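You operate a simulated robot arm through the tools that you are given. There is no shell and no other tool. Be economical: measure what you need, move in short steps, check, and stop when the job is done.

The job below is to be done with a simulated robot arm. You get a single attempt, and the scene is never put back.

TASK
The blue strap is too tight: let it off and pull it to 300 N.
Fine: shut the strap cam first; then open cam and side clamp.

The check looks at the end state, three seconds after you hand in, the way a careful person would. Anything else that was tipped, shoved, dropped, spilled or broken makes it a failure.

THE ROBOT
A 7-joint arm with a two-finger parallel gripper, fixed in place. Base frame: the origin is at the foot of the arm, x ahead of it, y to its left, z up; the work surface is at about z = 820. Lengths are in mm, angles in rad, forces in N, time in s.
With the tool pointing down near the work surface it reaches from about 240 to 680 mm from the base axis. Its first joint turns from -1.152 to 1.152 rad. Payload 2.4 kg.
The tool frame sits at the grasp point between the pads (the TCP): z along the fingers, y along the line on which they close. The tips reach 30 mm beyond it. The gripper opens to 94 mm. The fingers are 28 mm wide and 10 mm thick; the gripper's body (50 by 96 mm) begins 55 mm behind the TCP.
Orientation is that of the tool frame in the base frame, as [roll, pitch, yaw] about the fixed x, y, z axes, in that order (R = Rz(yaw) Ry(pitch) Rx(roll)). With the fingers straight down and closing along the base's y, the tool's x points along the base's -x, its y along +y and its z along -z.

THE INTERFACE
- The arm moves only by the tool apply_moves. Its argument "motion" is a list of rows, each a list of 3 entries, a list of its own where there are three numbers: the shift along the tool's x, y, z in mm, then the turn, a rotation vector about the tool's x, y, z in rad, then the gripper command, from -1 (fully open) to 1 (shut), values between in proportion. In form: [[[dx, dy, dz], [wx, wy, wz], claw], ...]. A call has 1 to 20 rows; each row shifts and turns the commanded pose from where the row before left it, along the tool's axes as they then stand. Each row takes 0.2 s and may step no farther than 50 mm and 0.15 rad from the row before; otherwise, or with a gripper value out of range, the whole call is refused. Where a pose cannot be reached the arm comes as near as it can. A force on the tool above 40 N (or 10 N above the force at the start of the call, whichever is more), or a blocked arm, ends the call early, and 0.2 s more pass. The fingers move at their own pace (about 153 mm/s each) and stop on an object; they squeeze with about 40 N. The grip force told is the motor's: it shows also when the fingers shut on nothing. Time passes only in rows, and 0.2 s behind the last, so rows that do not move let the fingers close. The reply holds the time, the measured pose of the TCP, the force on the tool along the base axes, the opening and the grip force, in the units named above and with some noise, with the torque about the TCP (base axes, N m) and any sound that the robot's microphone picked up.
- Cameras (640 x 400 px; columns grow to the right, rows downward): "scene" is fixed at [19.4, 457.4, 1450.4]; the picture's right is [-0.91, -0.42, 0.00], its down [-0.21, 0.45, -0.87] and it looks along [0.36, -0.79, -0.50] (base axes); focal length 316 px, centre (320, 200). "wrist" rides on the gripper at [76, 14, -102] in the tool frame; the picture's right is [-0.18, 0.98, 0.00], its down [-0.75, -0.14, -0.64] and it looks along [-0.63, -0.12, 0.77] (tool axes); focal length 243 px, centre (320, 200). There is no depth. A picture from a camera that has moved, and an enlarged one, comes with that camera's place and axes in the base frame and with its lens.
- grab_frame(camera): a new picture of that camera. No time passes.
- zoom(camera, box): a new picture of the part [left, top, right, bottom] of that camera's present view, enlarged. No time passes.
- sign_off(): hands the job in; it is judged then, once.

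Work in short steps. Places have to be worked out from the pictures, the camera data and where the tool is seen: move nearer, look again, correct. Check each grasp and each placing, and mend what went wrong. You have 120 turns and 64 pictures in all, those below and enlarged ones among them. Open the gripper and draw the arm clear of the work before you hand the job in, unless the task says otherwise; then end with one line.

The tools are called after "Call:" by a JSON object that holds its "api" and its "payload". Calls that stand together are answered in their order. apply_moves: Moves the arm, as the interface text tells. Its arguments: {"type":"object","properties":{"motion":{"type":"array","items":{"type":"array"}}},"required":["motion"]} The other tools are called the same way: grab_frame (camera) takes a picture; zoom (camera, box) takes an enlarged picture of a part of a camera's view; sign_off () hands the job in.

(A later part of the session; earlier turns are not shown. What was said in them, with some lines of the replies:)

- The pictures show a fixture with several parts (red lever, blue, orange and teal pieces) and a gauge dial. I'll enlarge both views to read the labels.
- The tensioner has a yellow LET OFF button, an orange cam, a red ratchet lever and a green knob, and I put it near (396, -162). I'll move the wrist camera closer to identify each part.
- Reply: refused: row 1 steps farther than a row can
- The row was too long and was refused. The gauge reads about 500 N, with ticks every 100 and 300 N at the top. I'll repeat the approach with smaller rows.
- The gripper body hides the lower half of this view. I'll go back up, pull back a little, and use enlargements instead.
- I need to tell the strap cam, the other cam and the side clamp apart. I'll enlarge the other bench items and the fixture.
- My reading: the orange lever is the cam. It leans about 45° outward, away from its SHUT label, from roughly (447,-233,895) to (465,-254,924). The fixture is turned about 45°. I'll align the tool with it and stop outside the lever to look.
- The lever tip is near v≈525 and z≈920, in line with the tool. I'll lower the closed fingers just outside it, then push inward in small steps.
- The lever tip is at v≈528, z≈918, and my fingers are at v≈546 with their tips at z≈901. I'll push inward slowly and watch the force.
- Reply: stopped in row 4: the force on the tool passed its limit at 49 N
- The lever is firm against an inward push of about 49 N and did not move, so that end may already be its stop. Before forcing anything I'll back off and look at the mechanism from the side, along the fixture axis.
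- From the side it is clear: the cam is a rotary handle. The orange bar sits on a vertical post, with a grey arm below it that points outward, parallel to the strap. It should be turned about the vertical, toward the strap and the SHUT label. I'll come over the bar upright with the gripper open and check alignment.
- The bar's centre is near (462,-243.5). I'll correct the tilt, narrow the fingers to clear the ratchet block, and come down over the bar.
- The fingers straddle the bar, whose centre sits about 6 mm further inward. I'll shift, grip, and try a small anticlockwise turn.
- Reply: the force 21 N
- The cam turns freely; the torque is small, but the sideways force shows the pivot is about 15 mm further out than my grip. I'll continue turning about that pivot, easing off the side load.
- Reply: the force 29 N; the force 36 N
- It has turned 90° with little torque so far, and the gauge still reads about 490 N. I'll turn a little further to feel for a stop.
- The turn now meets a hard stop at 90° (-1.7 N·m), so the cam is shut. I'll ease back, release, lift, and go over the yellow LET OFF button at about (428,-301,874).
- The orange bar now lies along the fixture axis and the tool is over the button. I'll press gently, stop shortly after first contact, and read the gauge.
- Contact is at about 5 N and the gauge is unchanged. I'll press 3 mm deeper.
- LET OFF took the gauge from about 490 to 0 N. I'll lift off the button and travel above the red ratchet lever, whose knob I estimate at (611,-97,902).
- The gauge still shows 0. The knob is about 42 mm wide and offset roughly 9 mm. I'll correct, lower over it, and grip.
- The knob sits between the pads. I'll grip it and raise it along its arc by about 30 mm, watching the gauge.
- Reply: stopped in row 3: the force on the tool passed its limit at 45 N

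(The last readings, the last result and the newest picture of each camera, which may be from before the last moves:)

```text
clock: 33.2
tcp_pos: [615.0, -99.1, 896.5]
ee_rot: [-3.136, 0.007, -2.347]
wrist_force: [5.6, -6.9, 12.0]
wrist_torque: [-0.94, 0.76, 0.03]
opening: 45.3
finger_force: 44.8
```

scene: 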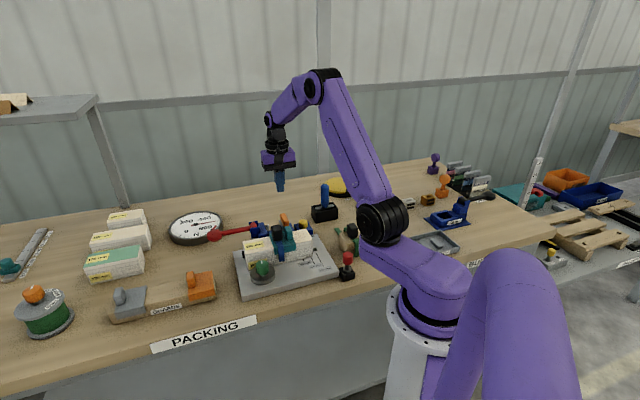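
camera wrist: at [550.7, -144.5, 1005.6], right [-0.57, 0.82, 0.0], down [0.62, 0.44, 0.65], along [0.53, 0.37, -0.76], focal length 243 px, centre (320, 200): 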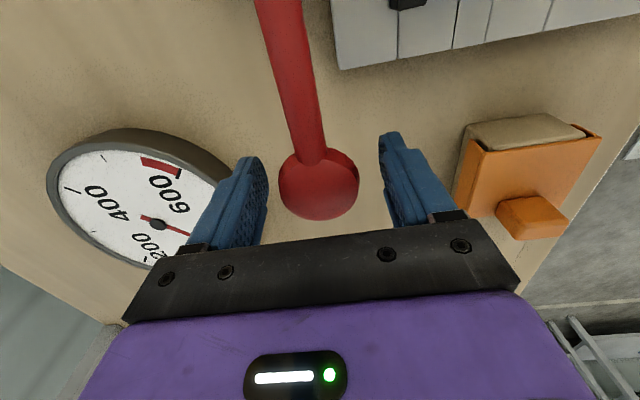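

The lever moves down with about 12 N, so the stroke is downward. I'll check the gauge after this 10 mm.

Call:
{"api": "zoom", "payload": {"camera": "scene", "box": [150, 170, 310, 260]}}

```text
4.00 times, centred on (230, 215) of scene
camera zoom: at [19.3, 457.3, 1450.5], right [-0.91, -0.42, 0.0], down [-0.21, 0.45, -0.87], along [0.36, -0.79, -0.5], focal length 1265 px, centre (680, 140)
```

zoom: 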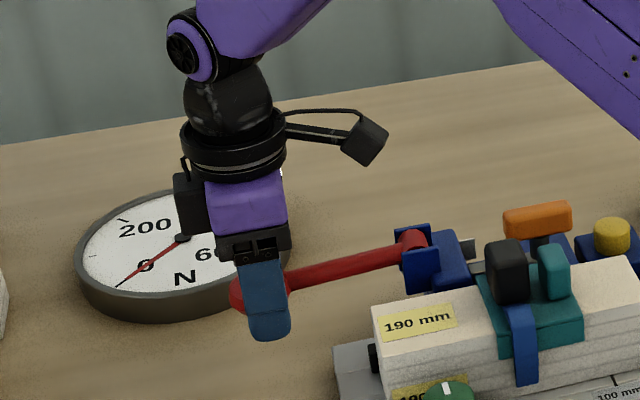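

Call:
{"api": "apply_moves", "payload": {"motion": [[[0.8, 0, 8], [0, 0, 0], 1], [[1.5, 0, 8], [0, 0, 0], 1], [[2, 0, 8], [0, 0, 0], 1], [[1.5, 0, 6], [0, 0, 0], 1], [[0, 0, 0], [0, 0, 0], 1]]}}

Call:
{"api": "zoom", "payload": {"camera": "scene", "box": [150, 170, 310, 260]}}

```text
clock: 34.4
tcp_pos: [611.6, -105.0, 865.7]
ee_rot: [-3.138, 0.01, -2.345]
wrist_force: [8.3, -10.7, 17.5]
wrist_torque: [-0.31, 0.16, 0.01]
opening: 45.4
finger_force: 45.3
```

```text
4.00 times, centred on (230, 215) of scene
camera zoom: at [19.2, 457.2, 1450.5], right [-0.91, -0.42, 0.0], down [-0.21, 0.45, -0.87], along [0.36, -0.79, -0.5], focal length 1265 px, centre (680, 140)
```

zoom: 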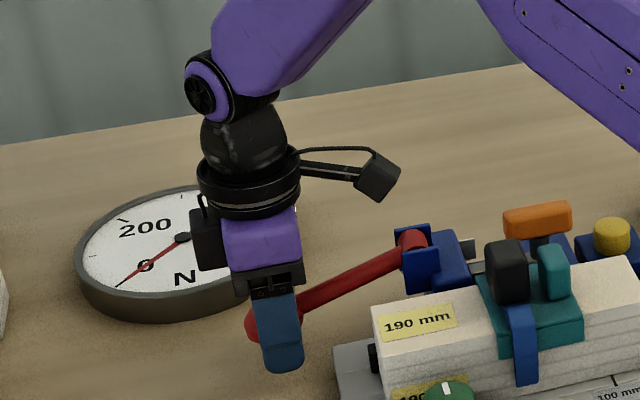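

The gauge is still at 0 after about 20° down. I'll bring the lever back up and see whether the return stroke or repeated strokes take up the tension.

Call:
{"api": "apply_moves", "payload": {"motion": [[[-1.5, -1.5, -6], [0, 0, 0], 1], [[-2, 0, -8], [0, 0, 0], 1], [[-1.5, 0, -8], [0, 0, 0], 1], [[-0.8, 0, -8], [0, 0, 0], 1], [[-0.4, 0, -6], [0, 0, 0], 1], [[0, 0, 0], [0, 0, 0], 1]]}}

Call:
{"api": "zoom", "payload": {"camera": "scene", "box": [150, 170, 310, 260]}}

```text
clock: 35.8
tcp_pos: [615.5, -99.8, 900.9]
ee_rot: [3.141, 0.008, -2.345]
wrist_force: [10.4, 1.0, -8.8]
wrist_torque: [0.8, -0.8, -0.13]
opening: 45.4
finger_force: 45.0
```

```text
4.00 times, centred on (230, 215) of scene
camera zoom: at [19.8, 457.4, 1450.4], right [-0.91, -0.42, 0.0], down [-0.21, 0.45, -0.87], along [0.36, -0.79, -0.5], focal length 1265 px, centre (680, 140)
```

zoom: 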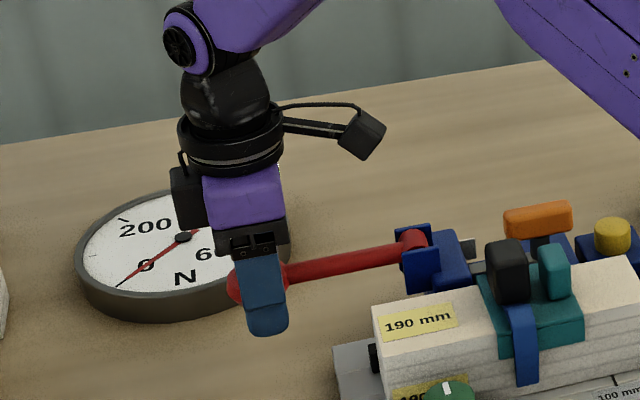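

No change, so the stroke probably has to be longer before it engages. I'll regrip 12 mm higher on the knob so the fingertips clear the bench, and stroke further down.

Call:
{"api": "apply_moves", "payload": {"motion": [[[0, 0, 0], [0, 0, 0], -0.3], [[0, 0, 0], [0, 0, 0], -0.3], [[0, 0, -12], [0, 0, 0], -0.3], [[0, 0, 0], [0, 0, 0], 1], [[0, 0, 0], [0, 0, 0], 1], [[0.2, 0, 8], [0, 0, 0], 1], [[0.8, 0, 8], [0, 0, 0], 1], [[1.4, 0, 8], [0, 0, 0], 1], [[2, 0, 8], [0, 0, 0], 1], [[2.5, 0, 8], [0, 0, 0], 1], [[3, 0, 8], [0, 0, 0], 1], [[2, 0, 4], [0, 0, 0], 1], [[0, 0, 0], [0, 0, 0], 1]]}}

Call:
{"api": "zoom", "payload": {"camera": "scene", "box": [150, 170, 310, 260]}}

```text
clock: 38.2
tcp_pos: [610.2, -104.3, 872.0]
ee_rot: [3.14, 0.01, -2.345]
wrist_force: [-8.8, 1.4, 12.3]
wrist_torque: [0.65, -0.07, 0.01]
opening: 45.0
finger_force: 44.5
stopped in row 12: the force on the tool passed its limit at 44 N (the readings are from after the stop); the commanded pose is now the measured one
```

```text
4.00 times, centred on (230, 215) of scene
camera zoom: at [18.9, 457.5, 1450.4], right [-0.91, -0.42, 0.0], down [-0.21, 0.45, -0.87], along [0.36, -0.79, -0.5], focal length 1265 px, centre (680, 140)
```

zoom: 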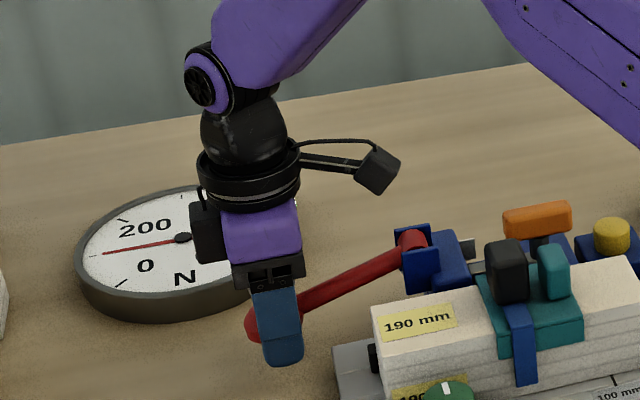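

That stroke reached the end stop and the gauge jumped to about 100 N. I'll return the lever to the top and check that it holds.

Call:
{"api": "apply_moves", "payload": {"motion": [[[-2.2, 0, -8], [0, 0, 0], 1], [[-2, 0, -8], [0, 0, 0], 1], [[-1.4, 0, -8], [0, 0, 0], 1], [[-0.8, 0, -8], [0, 0, 0], 1], [[-0.3, 0, -7], [0, 0, 0], 1], [[0, 0, -3], [0, 0, 0], 1], [[0, 0, 0], [0, 0, 0], 1]]}}

Call:
{"api": "zoom", "payload": {"camera": "scene", "box": [150, 170, 310, 260]}}

```text
clock: 39.8
tcp_pos: [615.3, -98.7, 910.5]
ee_rot: [3.14, 0.007, -2.343]
wrist_force: [7.1, 5.9, -35.7]
wrist_torque: [0.36, -0.39, 0.02]
opening: 45.1
finger_force: 45.5
```

```text
4.00 times, centred on (230, 215) of scene
camera zoom: at [20.3, 457.5, 1450.4], right [-0.91, -0.42, 0.0], down [-0.21, 0.45, -0.87], along [0.36, -0.79, -0.5], focal length 1265 px, centre (680, 140)
```

zoom: 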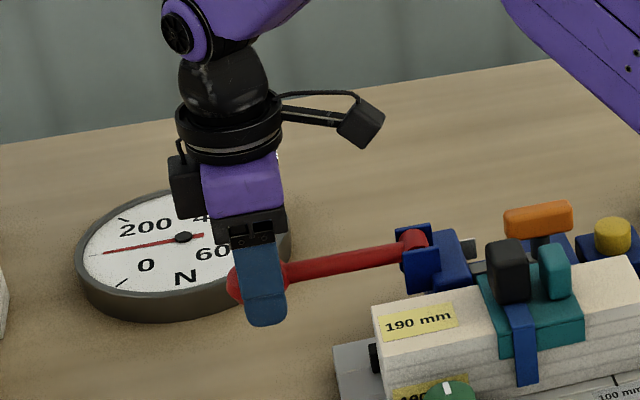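

It holds at about 100 N with the lever at its top stop. I'll do a second full stroke, down and back up.

Call:
{"api": "apply_moves", "payload": {"motion": [[[0.2, 0, 6], [0, 0, 0], 1], [[0.6, 0, 8], [0, 0, 0], 1], [[1.2, 0, 8], [0, 0, 0], 1], [[1.6, 0, 8], [0, 0, 0], 1], [[2, 0, 8], [0, 0, 0], 1], [[1, 0, 4], [0, 0, 0], 1], [[0.5, 0, 2], [0, 0, 0], 1], [[0, 0, 0], [0, 0, 0], 1]]}}

Call:
{"api": "zoom", "payload": {"camera": "scene", "box": [150, 170, 310, 260]}}

```text
clock: 41.6
tcp_pos: [610.4, -104.4, 869.0]
ee_rot: [-3.137, 0.01, -2.343]
wrist_force: [-10.2, 9.7, 24.4]
wrist_torque: [-0.44, 0.7, 0.05]
opening: 45.0
finger_force: 44.9
```

```text
4.00 times, centred on (230, 215) of scene
camera zoom: at [18.6, 457.8, 1450.3], right [-0.91, -0.42, 0.0], down [-0.21, 0.45, -0.87], along [0.36, -0.79, -0.5], focal length 1265 px, centre (680, 140)
```

zoom: 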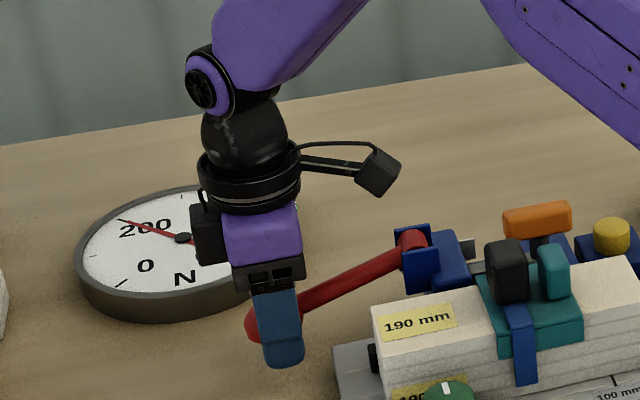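

The second stroke brought it to 200 N, so each full stroke adds about 100 N. I'll return to the top stop and make the third stroke.

Call:
{"api": "apply_moves", "payload": {"motion": [[[-2.2, 0, -8], [0, 0, 0], 1], [[-2, 0, -8], [0, 0, 0], 1], [[-1.4, 0, -8], [0, 0, 0], 1], [[-0.8, 0, -8], [0, 0, 0], 1], [[-0.3, 0, -8], [0, 0, 0], 1], [[0, 0, -3], [0, 0, 0], 1], [[0, 0, 0], [0, 0, 0], 1]]}}

Call:
{"api": "apply_moves", "payload": {"motion": [[[0.2, 0, 6], [0, 0, 0], 1], [[0.6, 0, 8], [0, 0, 0], 1], [[1.2, 0, 8], [0, 0, 0], 1], [[1.6, 0, 8], [0, 0, 0], 1], [[2, 0, 8], [0, 0, 0], 1], [[1, 0, 4], [0, 0, 0], 1], [[0.5, 0, 2], [0, 0, 0], 1], [[0, 0, 0], [0, 0, 0], 1]]}}

Call:
{"api": "zoom", "payload": {"camera": "scene", "box": [150, 170, 310, 260]}}

```text
clock: 43.2
tcp_pos: [614.7, -100.5, 908.6]
ee_rot: [3.141, 0.007, -2.344]
wrist_force: [2.9, 4.3, -34.8]
wrist_torque: [0.34, -0.36, 0.01]
opening: 45.0
finger_force: 44.9
```

```text
clock: 45.0
tcp_pos: [610.8, -104.3, 868.2]
ee_rot: [-3.139, 0.01, -2.343]
wrist_force: [-11.0, 15.5, 18.3]
wrist_torque: [-0.32, 0.62, 0.13]
opening: 45.2
finger_force: 44.8
```

```text
4.00 times, centred on (230, 215) of scene
camera zoom: at [18.8, 457.9, 1450.3], right [-0.91, -0.42, 0.0], down [-0.21, 0.45, -0.87], along [0.36, -0.79, -0.5], focal length 1265 px, centre (680, 140)
```

zoom: 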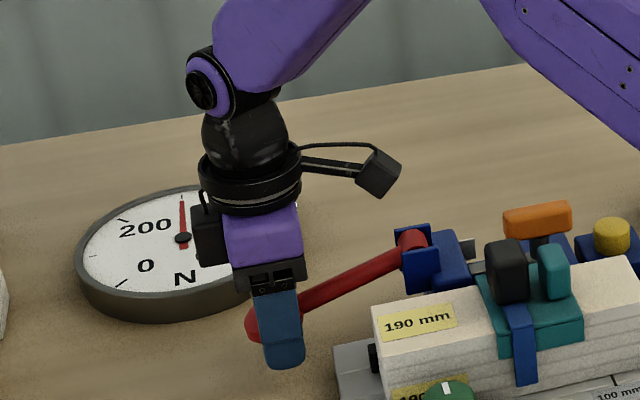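

The gauge reads 300 N. I'll bring the lever back to its rest at the top, release it, and lift clear to confirm the reading.

Call:
{"api": "apply_moves", "payload": {"motion": [[[-2.2, 0, -8], [0, 0, 0], 1], [[-2, 0, -8], [0, 0, 0], 1], [[-1.4, 0, -8], [0, 0, 0], 1], [[-0.8, 0, -8], [0, 0, 0], 1], [[-0.3, 0, -7], [0, 0, 0], 1], [[0, 0, 0], [0, 0, 0], 1], [[0, 0, 0], [0, 0, 0], -0.5], [[0, 0, 0], [0, 0, 0], -0.5], [[0, 0, -40], [0, 0, 0], -0.5], [[0, 0, -42], [0, 0, 0], -0.5], [[41.5, 0, 0], [0, 0, 0], 0], [[41.5, 0, 0], [0, 0, 0], 0], [[41.5, 0, 0], [0, 0, 0], 0], [[41.5, 0, 0], [0, 0, 0], 0], [[41.5, 0, 0], [0, 0, 0], 0], [[0, 0, 0], [0, 0, 0], 0]]}}

Call:
{"api": "zoom", "payload": {"camera": "scene", "box": [150, 170, 340, 290]}}

Call:
{"api": "grab_frame", "payload": {"camera": "wrist"}}

```text
clock: 48.4
tcp_pos: [468.1, -248.5, 985.3]
ee_rot: [-3.139, 0.011, -2.343]
wrist_force: [0.0, -0.1, -0.3]
wrist_torque: [-0.01, 0.01, 0.01]
opening: 47.3
finger_force: 0.1
```

```text
3.33 times, centred on (245, 230) of scene
camera zoom: at [19.4, 457.4, 1450.4], right [-0.91, -0.42, 0.0], down [-0.21, 0.45, -0.87], along [0.36, -0.79, -0.5], focal length 1054 px, centre (570, 100)
```

zoom: 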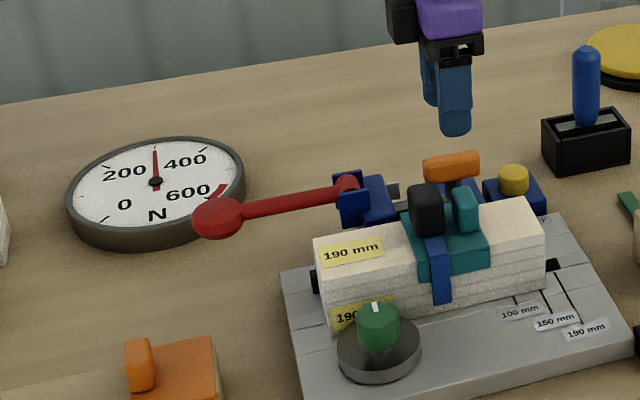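

```text
13 pictures are left
camera wrist: at [404.7, -295.1, 1085.7], right [-0.58, 0.82, 0.0], down [0.62, 0.44, 0.65], along [0.53, 0.37, -0.76], focal length 243 px, centre (320, 200)
```

wrist: 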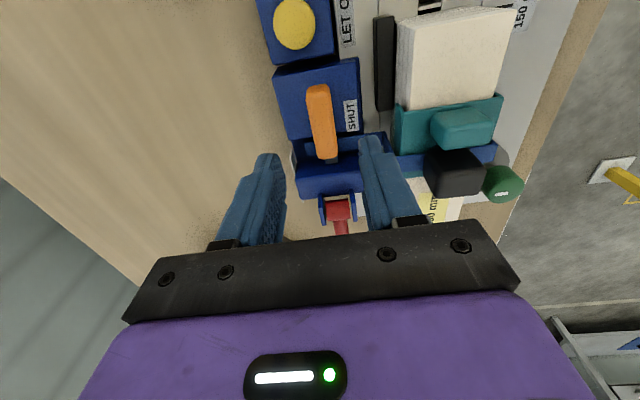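

300 N holds with the lever at rest. I'm now over the cam's pivot at about (468,-247), so I'll descend, grip the orange bar, and start turning it back to open.

Call:
{"api": "apply_moves", "payload": {"motion": [[[0, 0, 35], [0, 0, 0], 0], [[0, 0, 26], [0, 0, 0], 0], [[0, 0, 0], [0, 0, 0], 1], [[0, 0, 0], [0, 0, 0], 1], [[0, 0, 0], [0, 0, 0.1], 1], [[0, 0, 0], [0, 0, 0.1], 1], [[0, 0, 0], [0, 0, 0.1], 1], [[0, 0, 0], [0, 0, 0.1], 1], [[0, 0, 0], [0, 0, 0], 1]]}}

```text
clock: 50.4
tcp_pos: [466.7, -248.0, 924.3]
ee_rot: [3.134, 0.005, -2.743]
wrist_force: [-19.6, 20.0, 4.5]
wrist_torque: [0.0, -0.84, -0.01]
opening: 18.0
finger_force: 45.0
```

Call:
{"api": "apply_moves", "payload": {"motion": [[[1.1, 2.7, 0], [0, 0, 0], 1], [[0, 0, 0], [0, 0, 0.1], 1], [[0, 0, 0], [0, 0, 0.1], 1], [[0, 0, 0], [0, 0, 0.1], 1], [[0, 0, 0], [0, 0, 0.1], 1], [[0, 0, 0], [0, 0, 0], 1]]}}

```text
clock: 51.8
tcp_pos: [467.7, -248.6, 924.9]
ee_rot: [3.137, 0.01, 3.136]
wrist_force: [-4.0, 3.9, 0.6]
wrist_torque: [-0.47, 0.53, -0.02]
opening: 18.0
finger_force: 44.8
```

Forces are low now and the pivot is centred. I'll continue to the open stop.

Call:
{"api": "apply_moves", "payload": {"motion": [[[0, 0, 0], [0, 0, 0.1], 1], [[0, 0, 0], [0, 0, 0.1], 1], [[0, 0, 0], [0, 0, 0.1], 1], [[0, 0, 0], [0, 0, 0.1], 1], [[0, 0, 0], [0, 0, 0.1], 1], [[0, 0, 0], [0, 0, 0.1], 1], [[0, 0, 0], [0, 0, 0.1], 1], [[0, 0, 0], [0, 0, 0.08], 1], [[0, 0, 0], [0, 0, 0], 1]]}}

Call:
{"api": "zoom", "payload": {"camera": "scene", "box": [150, 170, 340, 290]}}

```text
clock: 53.8
tcp_pos: [467.0, -247.5, 925.5]
ee_rot: [3.129, 0.005, 2.356]
wrist_force: [-4.3, -8.1, -7.7]
wrist_torque: [-1.7, -0.08, -0.03]
opening: 18.1
finger_force: 45.1
```

```text
3.33 times, centred on (245, 230) of scene
camera zoom: at [19.4, 457.2, 1450.5], right [-0.91, -0.42, 0.0], down [-0.21, 0.45, -0.87], along [0.36, -0.79, -0.5], focal length 1054 px, centre (570, 100)
```

zoom: 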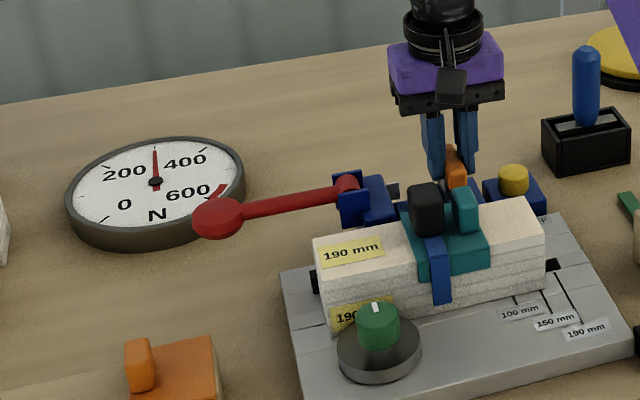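

The cam is back in its open position and the gauge still holds 300 N. I'll nudge gently against the open stop, release, lift, and go above the green side-clamp knob near (418,-54,886).

Call:
{"api": "apply_moves", "payload": {"motion": [[[0, 0, 0], [0, 0, 0.06], 1], [[0, 0, 0], [0, 0, -0.06], 1], [[0, 0, 0], [0, 0, 0], 0], [[0, 0, 0], [0, 0, 0], 0], [[0, 0, -35], [0, 0, 0], 0], [[0, 0, -35], [0, 0, 0], 0], [[34.3, 20.2, 0], [0, 0, 0], -0.28], [[34.3, 20.2, 0], [0, 0, 0], -0.28], [[34.3, 20.2, 0], [0, 0, 0], -0.28], [[34.3, 20.2, 0], [0, 0, 0], -0.28], [[34.3, 20.2, 0], [0, 0, 0], -0.28], [[0, 0, 20], [0, 0, 0], -0.28], [[0, 0, 0], [0, 0, 0], -0.28]]}}

Call:
{"api": "grab_frame", "payload": {"camera": "wrist"}}

```text
clock: 56.6
tcp_pos: [414.9, -57.6, 976.6]
ee_rot: [3.129, 0.002, 2.359]
wrist_force: [0.2, -0.1, -0.5]
wrist_torque: [0.01, -0.01, -0.03]
opening: 60.4
finger_force: 0.0
```

```text
11 pictures are left
camera wrist: at [370.5, 6.0, 1077.5], right [0.82, 0.57, 0.01], down [0.43, -0.64, 0.64], along [0.37, -0.52, -0.77], focal length 243 px, centre (320, 200)
```

wrist: 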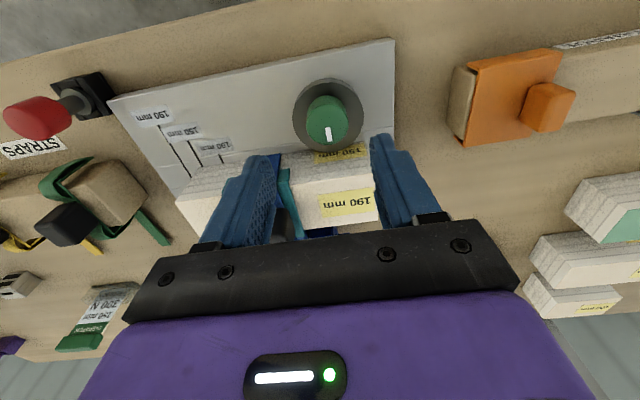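

The knob's white mark points at the stack (clamped), and its centre is about 8 mm off in u. I'll correct, descend, and grip it.

Call:
{"api": "apply_moves", "payload": {"motion": [[[2.7, 8, 20], [0, 0, 0], -0.28], [[0, 0, 30], [0, 0, 0], -0.28], [[0, 0, 20], [0, 0, 0], -0.28], [[0, 0, 15], [0, 0, 0], -0.28], [[0, 0, 0], [0, 0, 0], -0.28]]}}

Call:
{"api": "grab_frame", "payload": {"camera": "wrist"}}

```text
clock: 57.8
tcp_pos: [420.1, -46.5, 890.8]
ee_rot: [3.13, 0.001, 2.36]
wrist_force: [0.7, 0.6, -0.1]
wrist_torque: [0.0, -0.01, -0.02]
opening: 60.0
finger_force: 0.1
```

```text
10 pictures are left
camera wrist: at [376.2, 15.1, 991.7], right [0.82, 0.57, 0.01], down [0.43, -0.63, 0.64], along [0.37, -0.52, -0.77], focal length 243 px, centre (320, 200)
```

wrist: 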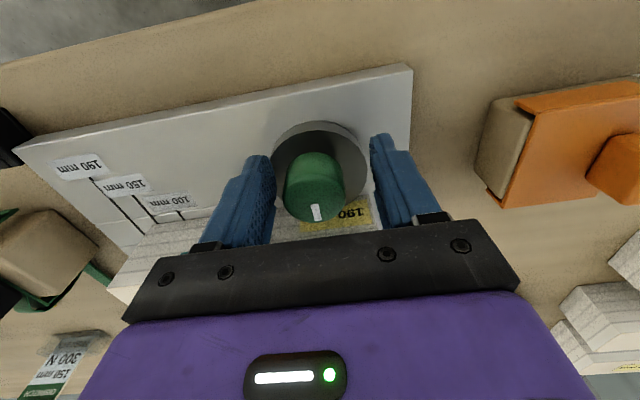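

The knob axis is about 7 mm further toward the stack and 3 mm in -u. I'll shift, grip, and try a small turn to find which way it is free.

Call:
{"api": "apply_moves", "payload": {"motion": [[[-7, -3, 0], [0, 0, 0], -0.28], [[0, 0, 3], [0, 0, 0], -0.28], [[0, 0, 0], [0, 0, 0], 1], [[0, 0, 0], [0, 0, 0], 1], [[0, 0, 0], [0, 0, -0.1], 1], [[0, 0, 0], [0, 0, -0.1], 1], [[0, 0, 0], [0, 0, 0], 1]]}}

```text
clock: 59.4
tcp_pos: [421.6, -53.7, 887.9]
ee_rot: [3.134, -0.001, 2.561]
wrist_force: [-22.4, -3.4, 17.2]
wrist_torque: [-0.01, 0.3, -0.74]
opening: 33.4
finger_force: 45.3
```

Anticlockwise meets resistance (-0.74 N·m). I'll try the other way.

Call:
{"api": "apply_moves", "payload": {"motion": [[[0, 0, -0.5], [0, 0, 0.1], 1], [[0, 0, 0], [0, 0, 0.1], 1], [[0, 0, 0], [0, 0, 0.1], 1], [[0, 0, 0], [0, 0, 0.1], 1], [[0, 0, 0], [0, 0, 0.1], 1], [[0, 0, 0], [0, 0, 0], 1]]}}

Call:
{"api": "grab_frame", "payload": {"camera": "wrist"}}

```text
clock: 60.8
tcp_pos: [420.5, -54.2, 888.9]
ee_rot: [3.136, -0.005, 2.059]
wrist_force: [-25.8, -9.6, 10.4]
wrist_torque: [-1.1, 0.01, 0.03]
opening: 33.4
finger_force: 45.3
```

```text
9 pictures are left
camera wrist: at [398.4, 18.8, 989.8], right [0.95, 0.3, 0.0], down [0.23, -0.74, 0.64], along [0.19, -0.61, -0.77], focal length 243 px, centre (320, 200)
```

wrist: 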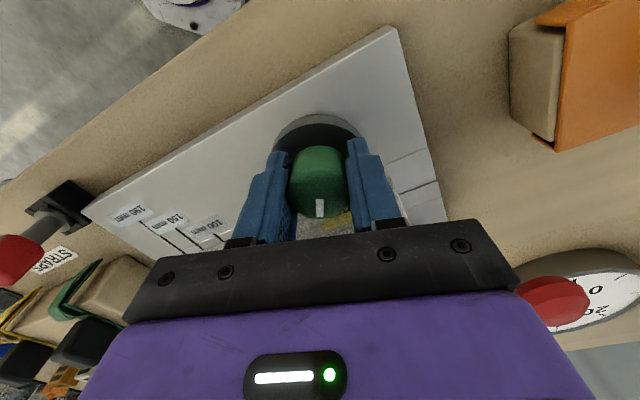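

Clockwise turns freely, and the mark follows the tool with almost no torque. I'll ease the side load and continue.

Call:
{"api": "apply_moves", "payload": {"motion": [[[0.3, -2.5, -0.4], [0, 0, 0], 1], [[0, 0, 0], [0, 0, 0.1], 1], [[0, 0, 0], [0, 0, 0.1], 1], [[0, 0, 0], [0, 0, 0.1], 1], [[0, 0, 0], [0, 0, 0.1], 1], [[0, 0, 0], [0, 0, 0.1], 1], [[0, 0, 0], [0, 0, 0.1], 1], [[0, 0, 0], [0, 0, 0], 1]]}}

```text
clock: 62.6
tcp_pos: [419.7, -53.8, 889.7]
ee_rot: [3.139, -0.007, 1.457]
wrist_force: [-11.0, 4.6, -28.6]
wrist_torque: [-0.05, 0.23, 0.01]
opening: 32.9
finger_force: 44.7
```

Call:
{"api": "apply_moves", "payload": {"motion": [[[0, -0.8, 0.6], [0, 0, 0], 1], [[0, 0, 0], [0, 0, 0.1], 1], [[0, 0, 0], [0, 0, 0.1], 1], [[0, 0, 0], [0, 0, 0.1], 1], [[0, 0, 0], [0, 0, 0.1], 1], [[0, 0, 0], [0, 0, 0.1], 1], [[0, 0, 0], [0, 0, 0.1], 1], [[0, 0, 0], [0, 0, 0], 1]]}}

Call:
{"api": "grab_frame", "payload": {"camera": "wrist"}}

```text
clock: 64.4
tcp_pos: [419.9, -54.0, 888.6]
ee_rot: [-3.14, -0.009, 0.86]
wrist_force: [-15.7, 7.9, 17.1]
wrist_torque: [-0.18, 0.34, 0.71]
opening: 33.2
finger_force: 45.4
```

```text
8 pictures are left
camera wrist: at [480.5, -7.2, 989.9], right [0.62, -0.78, 0.0], down [-0.6, -0.48, 0.64], along [-0.5, -0.4, -0.77], focal length 243 px, centre (320, 200)
```

wrist: 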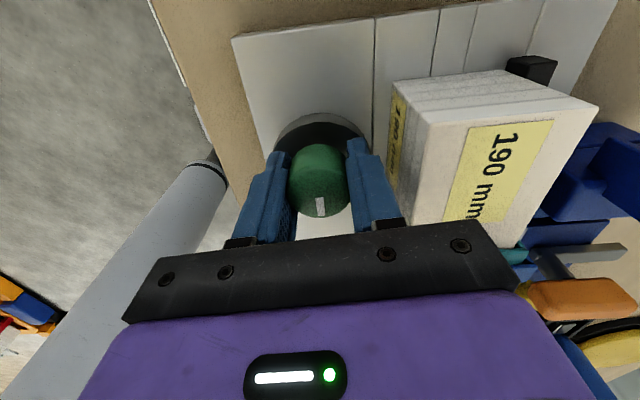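

The knob has now reached its stop (0.71 N·m) about 90° round, with the mark parallel to the stack. I'll release, lift clear and check everything.

Call:
{"api": "apply_moves", "payload": {"motion": [[[0, 0, 0], [0, 0, -0.03], 1], [[0, 0, 0], [0, 0, 0], -0.28], [[0, 0, 0], [0, 0, 0], -0.28], [[0, 0, -30], [0, 0, 0], -0.28], [[0, 0, -40], [0, 0, 0], -0.28], [[0, 0, -45], [0, 0, 0], -1], [[0, 0, -45], [0, 0, 0], -1], [[0, 0, -45], [0, 0, 0], -1], [[0, 0, -45], [0, 0, 0], -1], [[0, 0, 0], [0, 0, 0], -1]]}}

Call:
{"api": "zoom", "payload": {"camera": "scene", "box": [150, 170, 350, 310]}}

Call:
{"api": "grab_frame", "payload": {"camera": "wrist"}}

```text
clock: 66.6
tcp_pos: [420.1, -55.9, 1138.2]
ee_rot: [3.138, -0.011, 0.889]
wrist_force: [-0.2, -1.5, 0.5]
wrist_torque: [0.0, 0.01, -0.02]
opening: 93.9
finger_force: 0.0
```

```text
2.86 times, centred on (250, 240) of scene
camera zoom: at [19.4, 457.4, 1450.4], right [-0.91, -0.42, 0.0], down [-0.21, 0.45, -0.87], along [0.36, -0.79, -0.5], focal length 903 px, centre (520, 86)
```

zoom: 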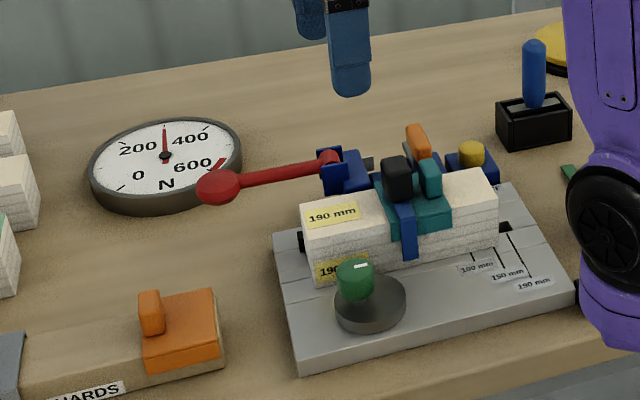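

```text
6 pictures are left
camera wrist: at [478.2, -7.0, 1239.5], right [0.65, -0.76, 0.0], down [-0.59, -0.5, 0.63], along [-0.48, -0.41, -0.77], focal length 243 px, centre (320, 200)
```

wrist: 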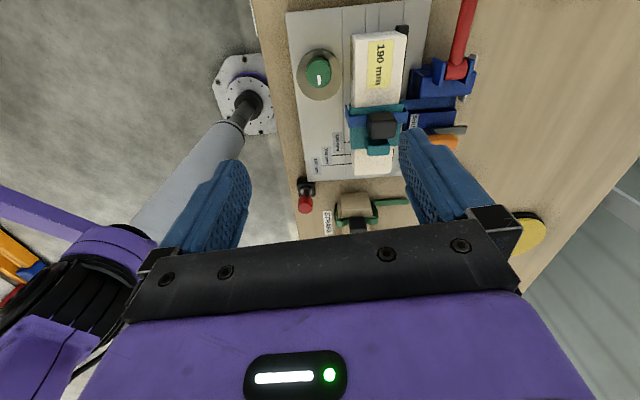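

The gauge reads 300 N, the cam is open, and the clamp disc has swung away from the stack. I'll enlarge both views for a final check.

Call:
{"api": "zoom", "payload": {"camera": "wrist", "box": [280, 0, 480, 180]}}

Call:
{"api": "zoom", "payload": {"camera": "scene", "box": [160, 195, 340, 285]}}

```text
2.22 times, centred on (380, 90) of wrist
camera zoom: at [478.2, -7.0, 1239.5], right [0.65, -0.76, 0.0], down [-0.59, -0.5, 0.63], along [-0.48, -0.41, -0.77], focal length 539 px, centre (187, 444)
```

zoom: 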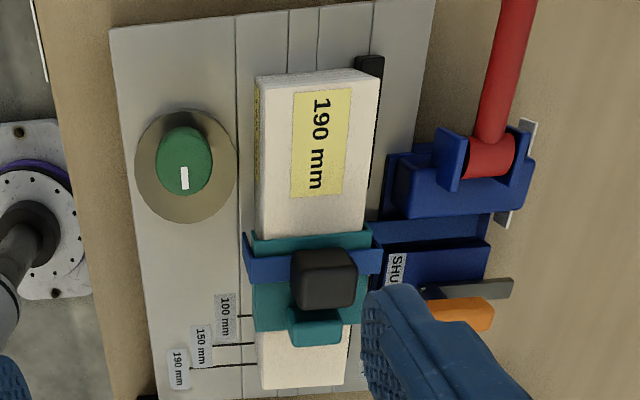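

```text
3.56 times, centred on (250, 240) of scene
camera zoom: at [19.4, 457.4, 1450.4], right [-0.91, -0.42, 0.0], down [-0.21, 0.45, -0.87], along [0.36, -0.79, -0.5], focal length 1124 px, centre (569, 58)
```

zoom: 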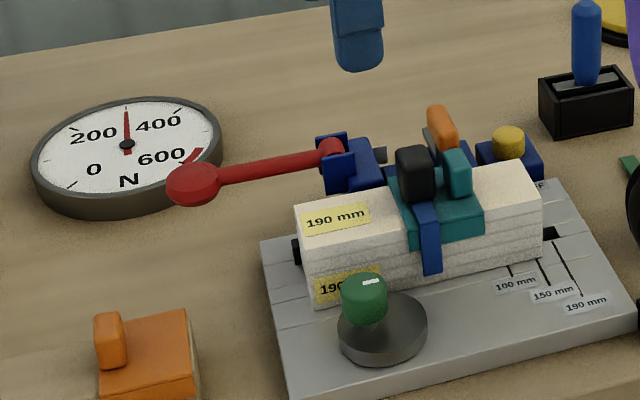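

The clamp is open with a gap to the stack, the cam is open, the strap holds at 300 N, nothing else has moved, and the arm is clear with the gripper open. I'll hand in.

Call:
{"api": "sign_off", "payload": {}}

```text
The job is handed in.
```

The blue strap was let off and re-tensioned, and the gauge reads 300 N; I shut the cam before letting off, then opened the cam and side clamp again, reading "strap cam" as the orange cam.
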